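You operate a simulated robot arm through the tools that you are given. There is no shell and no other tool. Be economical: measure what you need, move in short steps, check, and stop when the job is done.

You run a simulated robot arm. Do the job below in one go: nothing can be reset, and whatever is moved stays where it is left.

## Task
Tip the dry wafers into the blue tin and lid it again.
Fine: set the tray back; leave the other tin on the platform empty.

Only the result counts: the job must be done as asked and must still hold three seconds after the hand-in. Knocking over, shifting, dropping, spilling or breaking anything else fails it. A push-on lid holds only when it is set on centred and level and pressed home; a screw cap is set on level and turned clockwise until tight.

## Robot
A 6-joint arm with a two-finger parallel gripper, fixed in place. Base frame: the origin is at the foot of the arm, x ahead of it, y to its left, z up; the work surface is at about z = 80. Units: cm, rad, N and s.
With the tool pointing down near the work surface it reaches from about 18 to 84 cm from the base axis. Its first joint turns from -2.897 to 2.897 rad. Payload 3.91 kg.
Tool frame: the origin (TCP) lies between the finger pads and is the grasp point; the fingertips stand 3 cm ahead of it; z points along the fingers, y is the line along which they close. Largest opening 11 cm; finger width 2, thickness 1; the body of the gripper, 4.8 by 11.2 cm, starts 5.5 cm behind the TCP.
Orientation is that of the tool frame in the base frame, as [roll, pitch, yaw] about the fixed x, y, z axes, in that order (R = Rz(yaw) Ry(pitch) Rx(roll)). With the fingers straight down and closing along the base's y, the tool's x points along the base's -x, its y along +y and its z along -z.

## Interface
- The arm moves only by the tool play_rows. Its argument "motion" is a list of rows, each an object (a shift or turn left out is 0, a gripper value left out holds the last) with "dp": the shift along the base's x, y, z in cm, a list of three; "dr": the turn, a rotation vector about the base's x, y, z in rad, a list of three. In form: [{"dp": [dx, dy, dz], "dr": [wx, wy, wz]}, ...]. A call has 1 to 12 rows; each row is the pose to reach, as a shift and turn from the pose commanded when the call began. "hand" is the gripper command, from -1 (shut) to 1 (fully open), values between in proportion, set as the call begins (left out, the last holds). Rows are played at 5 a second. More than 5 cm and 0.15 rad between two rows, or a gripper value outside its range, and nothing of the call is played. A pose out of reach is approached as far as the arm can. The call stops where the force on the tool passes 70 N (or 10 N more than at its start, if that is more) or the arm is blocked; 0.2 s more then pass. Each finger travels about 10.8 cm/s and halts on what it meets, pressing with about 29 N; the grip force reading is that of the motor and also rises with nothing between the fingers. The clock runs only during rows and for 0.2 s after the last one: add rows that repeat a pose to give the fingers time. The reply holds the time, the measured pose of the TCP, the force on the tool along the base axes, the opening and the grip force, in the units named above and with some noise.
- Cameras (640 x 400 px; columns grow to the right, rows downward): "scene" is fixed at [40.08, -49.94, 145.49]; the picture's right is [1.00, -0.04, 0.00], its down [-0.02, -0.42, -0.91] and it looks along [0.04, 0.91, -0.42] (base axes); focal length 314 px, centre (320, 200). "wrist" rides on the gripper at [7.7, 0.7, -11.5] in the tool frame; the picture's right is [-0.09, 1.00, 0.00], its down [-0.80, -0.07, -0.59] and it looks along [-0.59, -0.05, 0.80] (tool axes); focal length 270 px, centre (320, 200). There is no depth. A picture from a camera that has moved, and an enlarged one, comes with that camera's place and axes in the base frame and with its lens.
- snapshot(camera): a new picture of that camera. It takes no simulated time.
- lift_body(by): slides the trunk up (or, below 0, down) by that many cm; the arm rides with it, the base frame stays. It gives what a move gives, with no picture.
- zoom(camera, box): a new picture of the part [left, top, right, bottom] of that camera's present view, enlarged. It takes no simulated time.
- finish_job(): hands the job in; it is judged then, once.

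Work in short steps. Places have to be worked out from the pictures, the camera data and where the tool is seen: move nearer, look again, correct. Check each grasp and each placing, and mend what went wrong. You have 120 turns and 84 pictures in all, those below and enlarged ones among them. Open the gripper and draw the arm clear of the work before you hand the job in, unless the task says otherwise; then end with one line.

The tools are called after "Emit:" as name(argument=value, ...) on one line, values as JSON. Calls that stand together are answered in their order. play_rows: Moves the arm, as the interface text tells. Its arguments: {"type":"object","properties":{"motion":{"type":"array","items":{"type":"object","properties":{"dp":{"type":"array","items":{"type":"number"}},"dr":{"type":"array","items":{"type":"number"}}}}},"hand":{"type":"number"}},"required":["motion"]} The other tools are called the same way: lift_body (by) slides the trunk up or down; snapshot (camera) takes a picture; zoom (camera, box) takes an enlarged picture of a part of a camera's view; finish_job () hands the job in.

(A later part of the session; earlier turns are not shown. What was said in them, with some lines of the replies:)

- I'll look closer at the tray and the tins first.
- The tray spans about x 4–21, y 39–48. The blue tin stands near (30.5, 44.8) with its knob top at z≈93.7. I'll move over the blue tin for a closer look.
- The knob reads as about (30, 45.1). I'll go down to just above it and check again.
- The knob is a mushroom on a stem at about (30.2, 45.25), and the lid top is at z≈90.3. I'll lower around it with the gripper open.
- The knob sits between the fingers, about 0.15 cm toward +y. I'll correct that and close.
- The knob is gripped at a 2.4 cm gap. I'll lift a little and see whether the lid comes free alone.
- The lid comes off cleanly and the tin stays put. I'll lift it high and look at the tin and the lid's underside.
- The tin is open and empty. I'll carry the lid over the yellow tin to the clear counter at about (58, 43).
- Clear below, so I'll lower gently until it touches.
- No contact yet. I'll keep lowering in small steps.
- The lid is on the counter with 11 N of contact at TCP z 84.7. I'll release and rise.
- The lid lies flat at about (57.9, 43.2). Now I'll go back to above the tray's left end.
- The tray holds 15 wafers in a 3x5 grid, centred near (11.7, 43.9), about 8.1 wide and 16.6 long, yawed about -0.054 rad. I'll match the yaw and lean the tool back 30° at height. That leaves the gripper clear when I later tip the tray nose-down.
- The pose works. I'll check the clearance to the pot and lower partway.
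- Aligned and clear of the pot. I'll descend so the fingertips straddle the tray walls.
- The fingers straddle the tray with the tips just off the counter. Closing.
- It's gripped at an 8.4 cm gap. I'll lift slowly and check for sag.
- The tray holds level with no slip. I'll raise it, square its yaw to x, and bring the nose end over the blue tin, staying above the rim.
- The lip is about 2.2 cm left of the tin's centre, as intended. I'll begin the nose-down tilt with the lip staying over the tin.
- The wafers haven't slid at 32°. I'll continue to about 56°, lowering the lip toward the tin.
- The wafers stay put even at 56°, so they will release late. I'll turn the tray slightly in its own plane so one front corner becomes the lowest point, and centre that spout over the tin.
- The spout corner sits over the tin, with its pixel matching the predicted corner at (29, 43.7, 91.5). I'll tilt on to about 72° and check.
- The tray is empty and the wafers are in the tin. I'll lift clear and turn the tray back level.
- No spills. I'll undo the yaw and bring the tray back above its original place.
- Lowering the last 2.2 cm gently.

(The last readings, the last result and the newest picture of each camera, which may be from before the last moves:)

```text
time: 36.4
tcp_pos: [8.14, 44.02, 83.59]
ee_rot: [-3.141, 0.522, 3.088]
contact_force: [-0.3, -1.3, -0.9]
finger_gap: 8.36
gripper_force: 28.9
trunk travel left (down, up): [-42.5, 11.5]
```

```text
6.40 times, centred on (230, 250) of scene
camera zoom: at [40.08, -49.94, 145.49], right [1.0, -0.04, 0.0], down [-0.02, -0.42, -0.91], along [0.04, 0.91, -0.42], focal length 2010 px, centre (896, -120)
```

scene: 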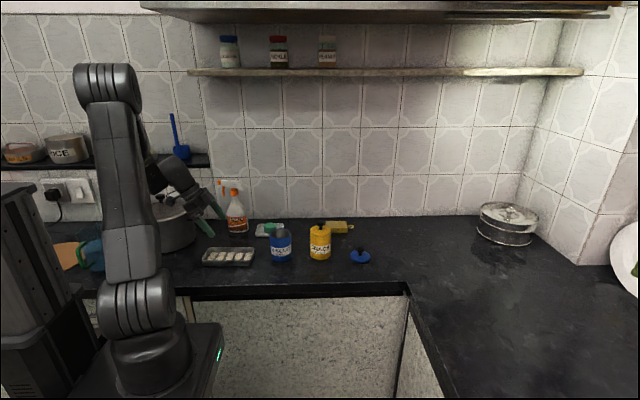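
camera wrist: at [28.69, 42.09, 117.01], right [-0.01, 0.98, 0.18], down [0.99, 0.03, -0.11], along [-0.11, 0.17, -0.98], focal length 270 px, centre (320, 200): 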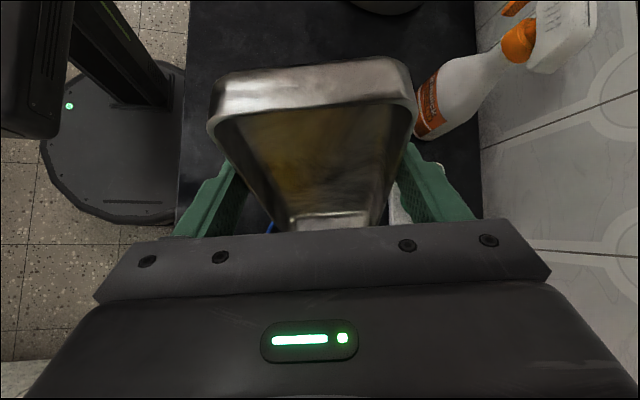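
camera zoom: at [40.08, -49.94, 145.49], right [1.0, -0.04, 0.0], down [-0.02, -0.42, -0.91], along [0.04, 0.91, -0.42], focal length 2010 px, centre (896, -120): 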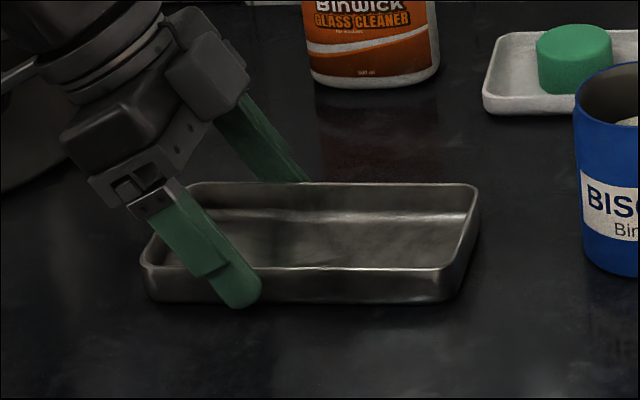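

The tray is back within a pixel or two of its original place. I'll press down a trace, release, and rise.

Emit:
play_rows(motion=[{"dp": [0, 0, -0.1]}, {"dp": [0, 0, -0.15]}])

Emit:
play_rows(motion=[{"dp": [0, 0, 0.1]}, {"dp": [0, 0, 0.1]}, {"dp": [0, 0, 0.1]}], hand=1)

Emit:
play_rows(motion=[{"dp": [-0.5, 0, 3]}, {"dp": [-1, 0, 7]}, {"dp": [-1, 0, 11]}, {"dp": [-1, 0, 15]}, {"dp": [0, 0, 19]}, {"dp": [0, 0, 24]}, {"dp": [0, 0, 24]}])

Emit:
zoom(camera="scene", box=[180, 220, 280, 280])

```text
time: 37.0
tcp_pos: [8.12, 44.06, 83.45]
ee_rot: [3.137, 0.519, 3.087]
contact_force: [-1.9, 4.5, 23.8]
finger_gap: 8.38
gripper_force: 29.2
trunk travel left (down, up): [-42.5, 11.5]
```

```text
time: 37.8
tcp_pos: [8.11, 44.08, 83.44]
ee_rot: [3.141, 0.521, 3.086]
contact_force: [-0.6, -0.4, 0.6]
finger_gap: 11.0
gripper_force: 0.1
trunk travel left (down, up): [-42.5, 11.5]
```

```text
time: 39.4
tcp_pos: [8.32, 43.89, 107.53]
ee_rot: [-3.141, 0.52, 3.086]
contact_force: [0.0, 0.6, 0.6]
finger_gap: 10.98
gripper_force: 0.1
trunk travel left (down, up): [-42.5, 11.5]
```

```text
6.40 times, centred on (230, 250) of scene
camera zoom: at [40.08, -49.94, 145.49], right [1.0, -0.04, 0.0], down [-0.02, -0.42, -0.91], along [0.04, 0.91, -0.42], focal length 2010 px, centre (896, -120)
```

zoom: 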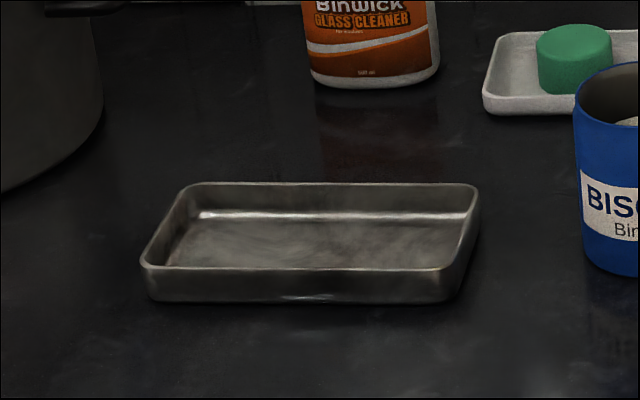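

The tray is set back. I'll straighten the tool and move over the blue tin to fix its centre and see the contents.

Emit:
play_rows(motion=[{"dp": [1, 0, 0], "dr": [0.007, 0.13, 0]}, {"dp": [3, 0, 0], "dr": [0.014, 0.26, 0]}, {"dp": [5, 0, 0], "dr": [0.021, 0.39, 0]}, {"dp": [8, 0, 0], "dr": [0.028, 0.519, 0]}, {"dp": [12, 0.5, 0], "dr": [0.028, 0.519, 0]}, {"dp": [16, 1, 0], "dr": [0.028, 0.519, 0]}, {"dp": [19, 1.3, 0], "dr": [0.028, 0.519, 0]}, {"dp": [19, 1.3, 0], "dr": [0.028, 0.519, 0]}], hand=0)

Emit:
play_rows(motion=[{"dp": [0, 0, 0], "dr": [0, 0, 0.054]}, {"dp": [0, 0, 0], "dr": [0, 0, 0.054]}])

Emit:
zoom(camera="wrist", box=[220, 20, 420, 160])

```text
time: 41.2
tcp_pos: [27.06, 45.23, 107.21]
ee_rot: [3.141, 0.0, 3.087]
contact_force: [-1.2, 0.5, 0.7]
finger_gap: 5.48
gripper_force: 0.0
trunk travel left (down, up): [-42.5, 11.5]
```

```text
time: 41.8
tcp_pos: [27.07, 45.27, 107.28]
ee_rot: [-3.141, 0.0, 3.141]
contact_force: [-1.0, 0.0, 0.1]
finger_gap: 5.51
gripper_force: 0.1
trunk travel left (down, up): [-42.5, 11.5]
```

```text
2.86 times, centred on (320, 90) of wrist
camera zoom: at [19.4, 45.86, 118.66], right [0.09, 1.0, 0.0], down [0.8, -0.07, 0.59], along [0.59, -0.05, -0.8], focal length 772 px, centre (320, 514)
```

zoom: 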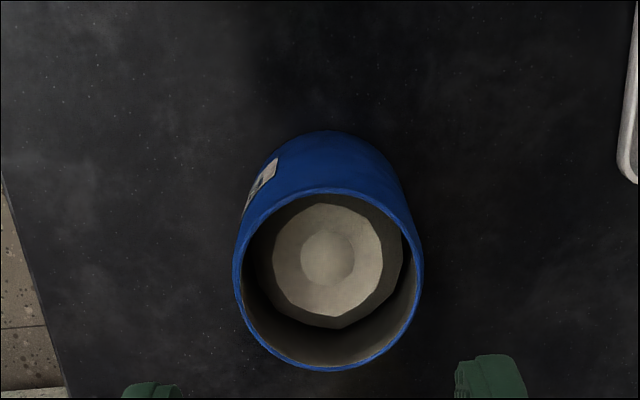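

The wafers are in the tin, whose centre is at (30.05, 45.3). Now to fetch the lid: I'll go over the yellow tin to above it.

Emit:
play_rows(motion=[{"dp": [4.5, 0, 0]}, {"dp": [9.3, -0.3, 0]}, {"dp": [14.1, -0.8, 0]}, {"dp": [18.9, -1.2, 0]}, {"dp": [23.7, -1.6, 0]}, {"dp": [28, -2.1, 0]}, {"dp": [31, -2.1, 0]}, {"dp": [31, -2.1, -4]}, {"dp": [31, -2.1, -8]}, {"dp": [31, -2.1, -12]}, {"dp": [31, -2.1, -14]}, {"dp": [31, -2.1, -14]}])

Emit:
zoom(camera="wrist", box=[220, 40, 420, 180])

Emit:
zoom(camera="scene", box=[310, 190, 410, 270])

```text
time: 44.4
tcp_pos: [57.99, 43.22, 93.46]
ee_rot: [-3.141, 0.001, 3.14]
contact_force: [0.3, -1.1, -0.3]
finger_gap: 5.48
gripper_force: 0.0
trunk travel left (down, up): [-42.5, 11.5]
```

```text
2.86 times, centred on (320, 110) of wrist
camera zoom: at [50.4, 43.81, 104.9], right [0.09, 1.0, 0.0], down [0.8, -0.07, 0.59], along [0.59, -0.05, -0.8], focal length 772 px, centre (320, 457)
```

zoom: 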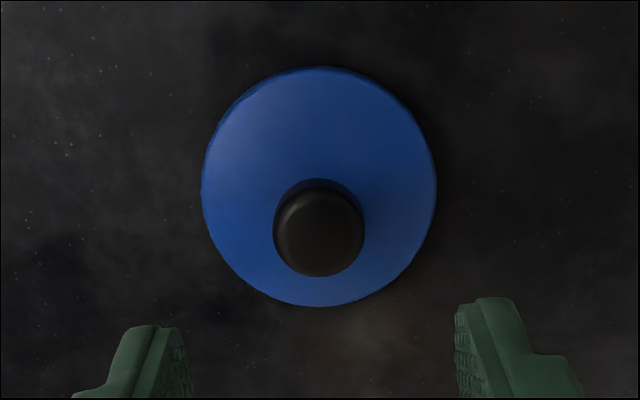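

```text
5.00 times, centred on (360, 230) of scene
camera zoom: at [40.08, -49.94, 145.49], right [1.0, -0.04, 0.0], down [-0.02, -0.42, -0.91], along [0.04, 0.91, -0.42], focal length 1571 px, centre (120, 50)
```

zoom: 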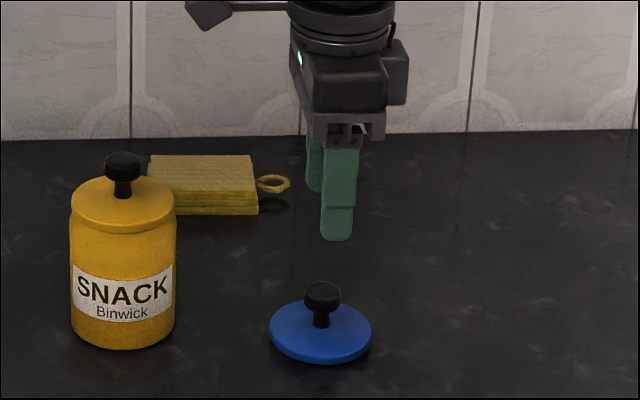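

The lid centre reads (58.1, 43.15), almost exactly under the tool. I'll descend and grip.

Emit:
play_rows(motion=[{"dp": [0.1, -0.07, -4]}, {"dp": [0.1, -0.07, -7]}, {"dp": [0.1, -0.07, -8.5]}, {"dp": [0.1, -0.07, -8.5]}])

Emit:
play_rows(motion=[{"dp": [0, 0, 0]}, {"dp": [0, 0, 0]}, {"dp": [0, 0, 0]}, {"dp": [0, 0, 0]}], hand=-1)

Emit:
zoom(camera="wrist", box=[220, 80, 420, 240])

```text
time: 45.4
tcp_pos: [58.21, 43.39, 84.87]
ee_rot: [3.141, -0.001, -3.141]
contact_force: [-0.1, -0.5, -0.2]
finger_gap: 5.5
gripper_force: 0.0
trunk travel left (down, up): [-42.5, 11.5]
```

```text
time: 46.4
tcp_pos: [58.2, 43.27, 84.9]
ee_rot: [3.14, -0.001, -3.141]
contact_force: [-0.3, 0.5, 0.8]
finger_gap: 2.44
gripper_force: 29.3
trunk travel left (down, up): [-42.5, 11.5]
```

```text
2.50 times, centred on (320, 160) of wrist
camera zoom: at [50.52, 43.91, 96.29], right [0.09, 1.0, 0.0], down [0.8, -0.07, 0.59], along [0.59, -0.05, -0.8], focal length 676 px, centre (320, 300)
```

zoom: 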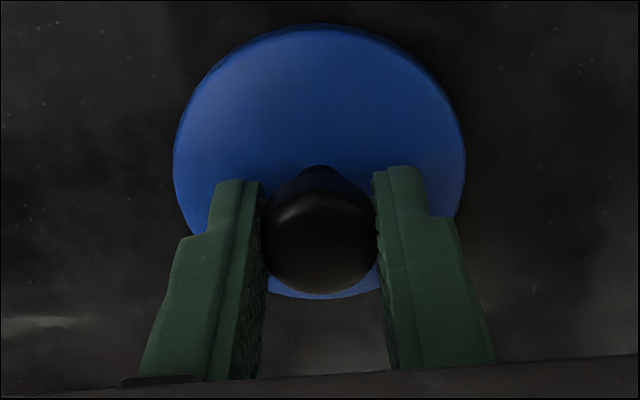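

The knob sits in the grip just as it did the first time. I'll lift and carry the lid back over the blue tin.

Emit:
play_rows(motion=[{"dp": [0, 0, 4]}, {"dp": [0, 0, 8]}, {"dp": [0, 0, 13]}, {"dp": [0, 0, 18]}, {"dp": [0, 0, 22.5]}, {"dp": [-4, 0.3, 22.5]}, {"dp": [-8.8, 0.6, 22.5]}, {"dp": [-13.6, 1, 22.5]}, {"dp": [-18.4, 1.3, 22.5]}, {"dp": [-23.2, 1.6, 22.5]}, {"dp": [-28, 1.97, 22.5]}, {"dp": [-28, 1.97, 22.5]}])

Emit:
play_rows(motion=[{"dp": [0, 0, -4]}, {"dp": [0, 0, -8]}, {"dp": [0, 0, -10.5]}, {"dp": [0, 0, -10.5]}])

Emit:
zoom(camera="scene", box=[240, 190, 340, 270])

Emit:
snapshot(camera="wrist")

```text
time: 49.0
tcp_pos: [30.39, 45.23, 107.35]
ee_rot: [3.141, -0.001, -3.139]
contact_force: [-0.2, -0.3, 0.3]
finger_gap: 2.4
gripper_force: 28.6
trunk travel left (down, up): [-42.5, 11.5]
```

```text
time: 50.0
tcp_pos: [30.47, 45.26, 96.77]
ee_rot: [-3.142, 0.0, -3.141]
contact_force: [0.0, -0.4, -0.6]
finger_gap: 2.39
gripper_force: 29.1
trunk travel left (down, up): [-42.5, 11.5]
```

```text
5.00 times, centred on (290, 230) of scene
camera zoom: at [40.08, -49.94, 145.49], right [1.0, -0.04, 0.0], down [-0.02, -0.42, -0.91], along [0.04, 0.91, -0.42], focal length 1571 px, centre (470, 50)
```

zoom: 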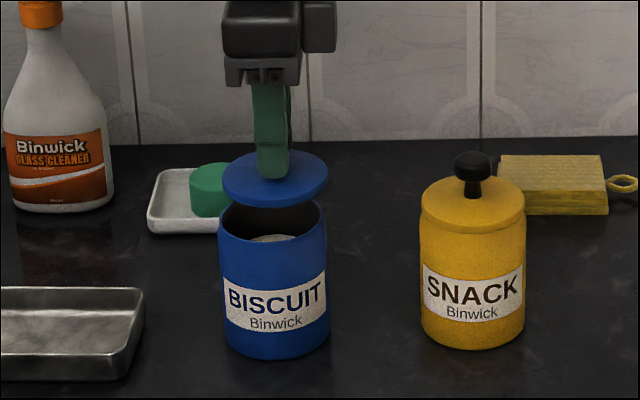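

```text
35 pictures are left
camera wrist: at [22.83, 45.94, 108.24], right [0.09, 1.0, 0.0], down [0.8, -0.07, 0.59], along [0.59, -0.05, -0.8], focal length 270 px, centre (320, 200)
```

wrist: 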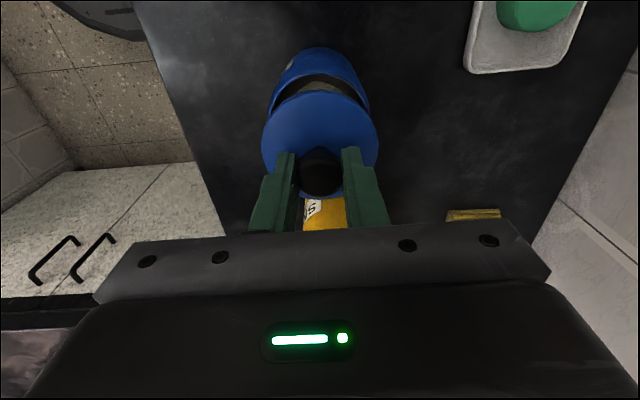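

The lid sits about 0.3 cm too far +x relative to the tin. I'll shift −0.3 and come closer to check.

Emit:
play_rows(motion=[{"dp": [-0.3, 0, 0]}, {"dp": [-0.3, 0, -1.3]}, {"dp": [-0.3, 0, -1.3]}])

Emit:
zoom(camera="scene", box=[260, 210, 310, 250])

Emit:
zoom(camera="wrist", box=[240, 30, 400, 160])

```text
time: 50.8
tcp_pos: [30.1, 45.31, 95.53]
ee_rot: [-3.141, 0.0, -3.141]
contact_force: [-0.7, 0.2, -0.3]
finger_gap: 2.42
gripper_force: 29.3
trunk travel left (down, up): [-42.5, 11.5]
```

```text
10.00 times, centred on (285, 230) of scene
camera zoom: at [40.08, -49.94, 145.49], right [1.0, -0.04, 0.0], down [-0.02, -0.42, -0.91], along [0.04, 0.91, -0.42], focal length 3141 px, centre (670, -100)
```

zoom: 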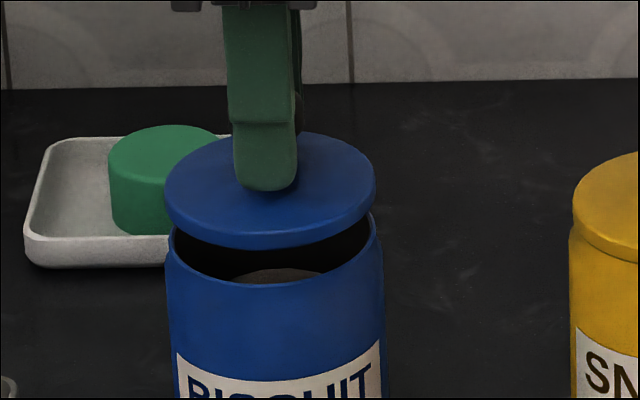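

```text
3.08 times, centred on (320, 95) of wrist
camera zoom: at [22.41, 45.94, 106.94], right [0.09, 1.0, 0.0], down [0.8, -0.07, 0.59], along [0.59, -0.05, -0.8], focal length 832 px, centre (320, 523)
```

zoom: 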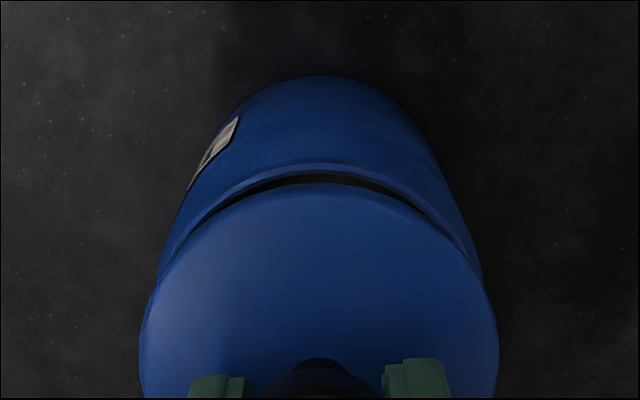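

Centred now in both views. I'll lower until it seats.

Emit:
play_rows(motion=[{"dp": [0, 0, -0.5]}, {"dp": [0, 0, -0.9]}, {"dp": [0, 0, -1.1]}, {"dp": [0, 0, -1.3]}, {"dp": [0, 0, -1.4]}])

Emit:
zoom(camera="scene", box=[260, 210, 310, 250])

```text
time: 52.0
tcp_pos: [30.0, 45.11, 94.17]
ee_rot: [-3.141, -0.001, -3.14]
contact_force: [0.4, -0.3, -0.9]
finger_gap: 2.4
gripper_force: 29.0
trunk travel left (down, up): [-42.5, 11.5]
```

```text
10.00 times, centred on (285, 230) of scene
camera zoom: at [40.08, -49.94, 145.49], right [1.0, -0.04, 0.0], down [-0.02, -0.42, -0.91], along [0.04, 0.91, -0.42], focal length 3141 px, centre (670, -100)
```

zoom: 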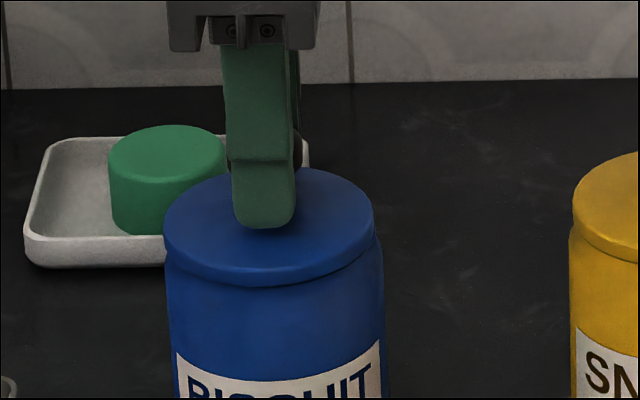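

The lid is just above the rim and about 0.1 cm too far −x. I'll nudge +0.1 and press down.

Emit:
play_rows(motion=[{"dp": [0.1, 0.05, 0]}, {"dp": [0.1, 0.05, -0.15]}, {"dp": [0.1, 0.05, -0.3]}, {"dp": [0.1, 0.05, -0.45]}, {"dp": [0.1, 0.05, -0.6]}, {"dp": [0.1, 0.05, -0.6]}])

Emit:
zoom(camera="scene", box=[260, 210, 310, 250])

```text
time: 53.4
tcp_pos: [30.05, 45.29, 93.71]
ee_rot: [3.138, 0.004, -3.141]
contact_force: [0.9, 8.7, 40.4]
finger_gap: 2.46
gripper_force: 29.0
trunk travel left (down, up): [-42.5, 11.5]
```

```text
10.00 times, centred on (285, 230) of scene
camera zoom: at [40.08, -49.94, 145.49], right [1.0, -0.04, 0.0], down [-0.02, -0.42, -0.91], along [0.04, 0.91, -0.42], focal length 3141 px, centre (670, -100)
```

zoom: 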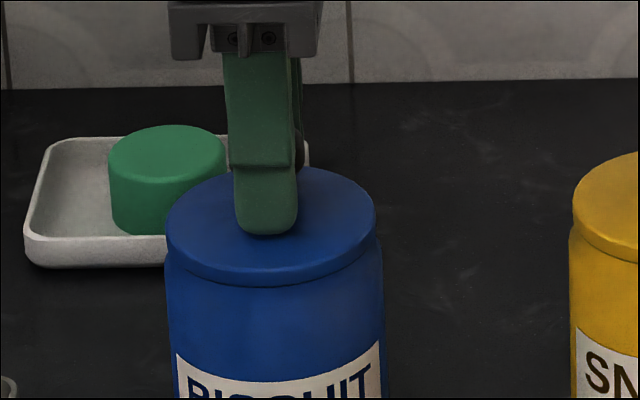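

It's seated with 40 N of pressing force. I'll release straight up, then look.

Emit:
play_rows(motion=[{"dp": [0, 0, 0.3]}, {"dp": [0, 0, 0.4]}, {"dp": [0, 0, 0.4]}], hand=0)

Emit:
play_rows(motion=[{"dp": [0, 0, 3]}, {"dp": [0, 0, 6]}, {"dp": [0, 0, 6]}])

Emit:
zoom(camera="scene", box=[260, 210, 310, 250])

Emit:
zoom(camera="wrist", box=[220, 20, 420, 180])

```text
time: 54.2
tcp_pos: [30.11, 45.22, 93.88]
ee_rot: [-3.14, -0.001, -3.141]
contact_force: [1.1, -0.4, 0.5]
finger_gap: 5.49
gripper_force: 0.1
trunk travel left (down, up): [-42.5, 11.5]
```

```text
time: 55.0
tcp_pos: [29.81, 45.18, 99.97]
ee_rot: [-3.14, 0.0, 3.14]
contact_force: [0.7, -0.5, 1.1]
finger_gap: 5.49
gripper_force: 0.1
trunk travel left (down, up): [-42.5, 11.5]
```

```text
10.00 times, centred on (285, 230) of scene
camera zoom: at [40.08, -49.94, 145.49], right [1.0, -0.04, 0.0], down [-0.02, -0.42, -0.91], along [0.04, 0.91, -0.42], focal length 3141 px, centre (670, -100)
```

zoom: 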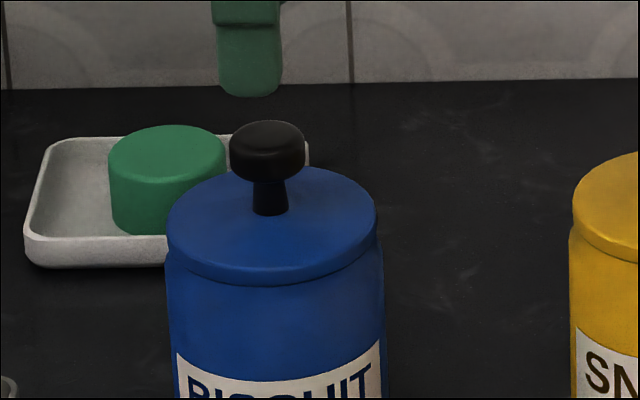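

```text
2.50 times, centred on (320, 100) of wrist
camera zoom: at [22.25, 45.88, 111.4], right [0.09, 1.0, 0.0], down [0.8, -0.07, 0.59], along [0.59, -0.05, -0.8], focal length 676 px, centre (320, 450)
```

zoom: 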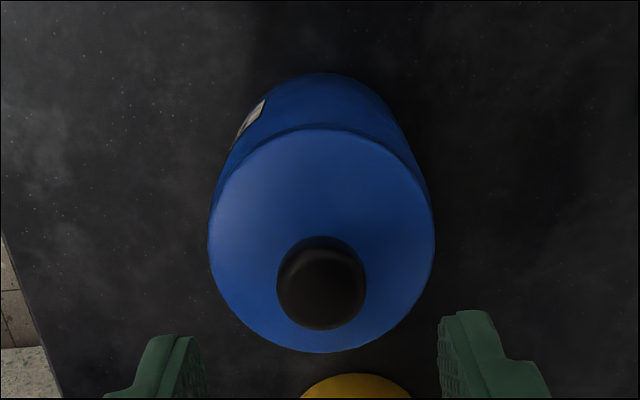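

The lid looks level and centred. To make sure it is home, I'll press the knob top with closed fingers.

Emit:
play_rows(motion=[{"dp": [0.05, 0, 0]}, {"dp": [0.05, 0, 0]}, {"dp": [0.05, 0, -1]}, {"dp": [0.05, 0, -2]}, {"dp": [0.05, 0, -2.8]}, {"dp": [0.05, 0, -3.1]}], hand=-1)

Emit:
zoom(camera="scene", box=[260, 210, 310, 250])

```text
time: 56.4
tcp_pos: [30.12, 45.16, 96.84]
ee_rot: [3.141, 0.001, 3.141]
contact_force: [0.6, 0.0, -0.2]
finger_gap: 0.0
gripper_force: 29.1
trunk travel left (down, up): [-42.5, 11.5]
```

```text
10.00 times, centred on (285, 230) of scene
camera zoom: at [40.08, -49.94, 145.49], right [1.0, -0.04, 0.0], down [-0.02, -0.42, -0.91], along [0.04, 0.91, -0.42], focal length 3141 px, centre (670, -100)
```

zoom: 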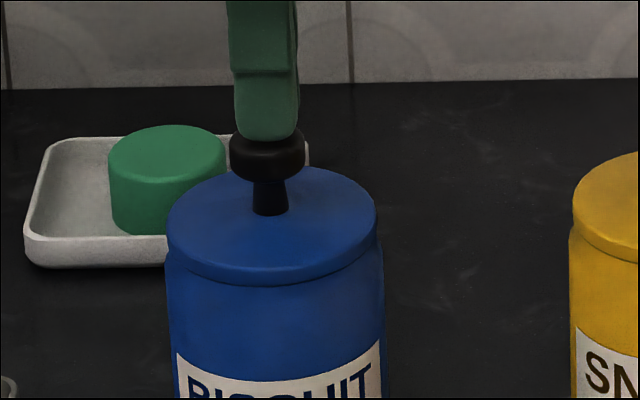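

The closed fingers are just over the knob's centre. Pressing down in small steps.

Emit:
play_rows(motion=[{"dp": [0, 0.05, -0.15]}, {"dp": [0, 0.05, -0.3]}, {"dp": [0, 0.05, -0.45]}, {"dp": [0, 0.05, -0.6]}, {"dp": [0, 0.05, -0.75]}, {"dp": [0, 0.05, -0.75]}])

```text
time: 57.8
tcp_pos: [30.06, 45.11, 96.49]
ee_rot: [3.134, 0.004, 3.141]
contact_force: [2.8, 2.2, 45.3]
finger_gap: 0.0
gripper_force: 29.1
trunk travel left (down, up): [-42.5, 11.5]
```

45 N down and it holds firm. One slightly firmer press, then off and up.

Emit:
play_rows(motion=[{"dp": [0, 0, -0.12]}, {"dp": [0, 0, -0.2]}, {"dp": [0, 0, -0.2]}])

Emit:
play_rows(motion=[{"dp": [0, 0, 0.5]}, {"dp": [0, 0, 1.5]}, {"dp": [0, 0, 5]}, {"dp": [0, 0, 10]}, {"dp": [0, 0, 15]}, {"dp": [-4, -3, 18]}, {"dp": [-7, -6, 20]}, {"dp": [-7, -6, 20]}])

Emit:
zoom(camera="scene", box=[260, 210, 310, 250])

Emit:
snapshot(camera="scene")

Emit:
snapshot(camera="wrist")

```text
time: 58.6
tcp_pos: [30.13, 45.24, 96.43]
ee_rot: [3.13, 0.004, -3.14]
contact_force: [4.2, 1.3, 63.9]
finger_gap: 0.01
gripper_force: 28.9
trunk travel left (down, up): [-42.5, 11.5]
```

```text
refused: row 6 steps farther than a row can; nothing moved
```

```text
10.00 times, centred on (285, 230) of scene
camera zoom: at [40.08, -49.94, 145.49], right [1.0, -0.04, 0.0], down [-0.02, -0.42, -0.91], along [0.04, 0.91, -0.42], focal length 3141 px, centre (670, -100)
```

zoom: 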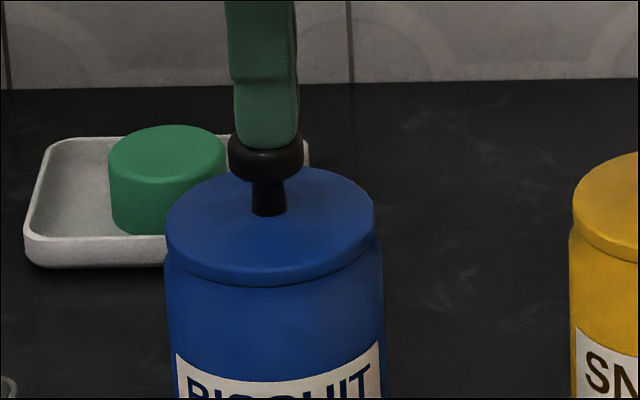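

```text
26 pictures are left
```

scene: 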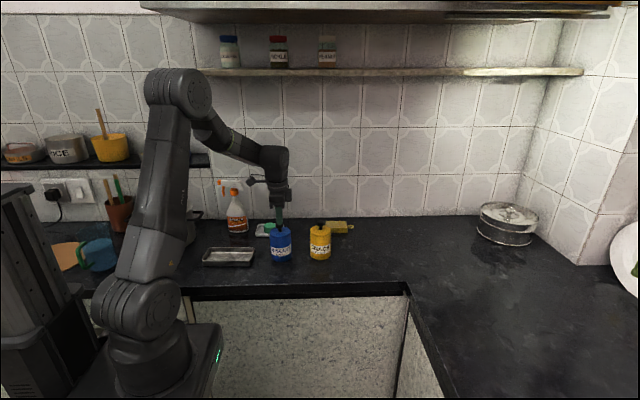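

```text
25 pictures are left
camera wrist: at [22.32, 45.67, 107.89], right [0.09, 1.0, 0.01], down [0.8, -0.08, 0.6], along [0.6, -0.04, -0.8], focal length 270 px, centre (320, 200)
```

wrist: 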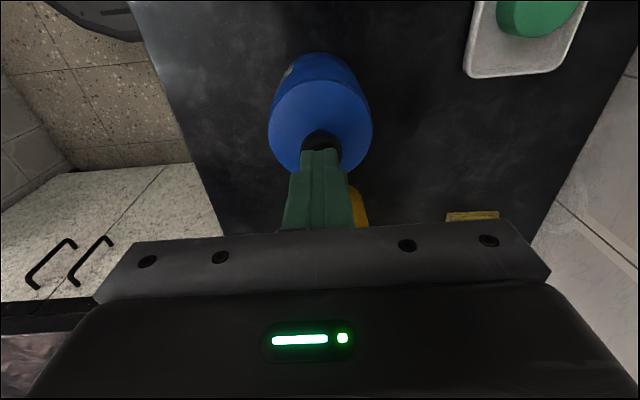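

That press reached 64 N. The retreat was refused because one row was too long, so I'll retreat in shorter rows and then open.

Emit:
play_rows(motion=[{"dp": [0, 0, 0.5]}, {"dp": [0, 0, 1.5]}, {"dp": [0, 0, 5]}, {"dp": [0, 0, 9.5]}, {"dp": [0, 0, 14]}, {"dp": [-2, -2, 17]}, {"dp": [-4, -4, 20]}, {"dp": [-6, -6, 22]}, {"dp": [-6, -6, 22]}])

Emit:
play_rows(motion=[{"dp": [0, 0, 0]}, {"dp": [0, 0, 0]}, {"dp": [0, 0, 0]}], hand=1)

Emit:
zoom(camera="scene", box=[190, 170, 370, 282])

Emit:
zoom(camera="scene", box=[260, 210, 310, 250])

```text
time: 60.6
tcp_pos: [24.03, 39.24, 117.78]
ee_rot: [-3.14, 0.001, -3.141]
contact_force: [-0.5, -0.3, -0.5]
finger_gap: 0.01
gripper_force: 29.4
trunk travel left (down, up): [-42.5, 11.5]
```

```text
time: 61.4
tcp_pos: [24.09, 39.08, 117.7]
ee_rot: [-3.141, 0.0, -3.141]
contact_force: [-0.5, 0.5, -0.3]
finger_gap: 11.02
gripper_force: 0.0
trunk travel left (down, up): [-42.5, 11.5]
```

```text
3.56 times, centred on (280, 226) of scene
camera zoom: at [40.08, -49.94, 145.49], right [1.0, -0.04, 0.0], down [-0.02, -0.42, -0.91], along [0.04, 0.91, -0.42], focal length 1117 px, centre (462, 108)
```

zoom: 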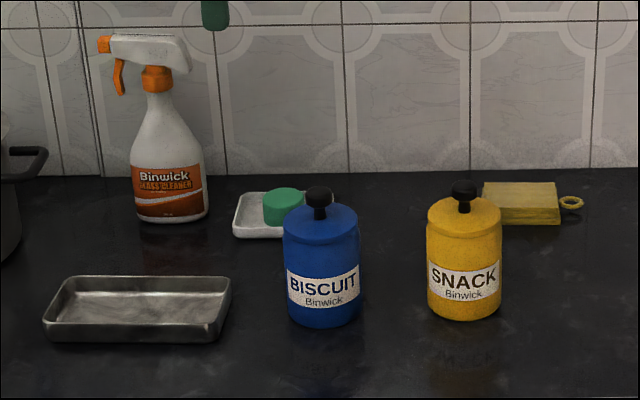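

```text
10.00 times, centred on (285, 230) of scene
camera zoom: at [40.08, -49.94, 145.49], right [1.0, -0.04, 0.0], down [-0.02, -0.42, -0.91], along [0.04, 0.91, -0.42], focal length 3141 px, centre (670, -100)
```

zoom: 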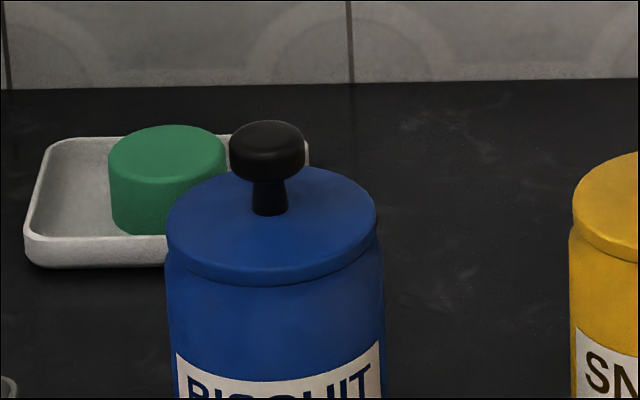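

The tins, lid and tray match their starting picture apart from the wafers, and the arm is clear with the gripper open. Handing in.

Emit:
finish_job()

```text
The job is handed in.
```

The wafers are in the blue tin with its lid pressed back on, the tray is back in its place, and the yellow tin was not touched.
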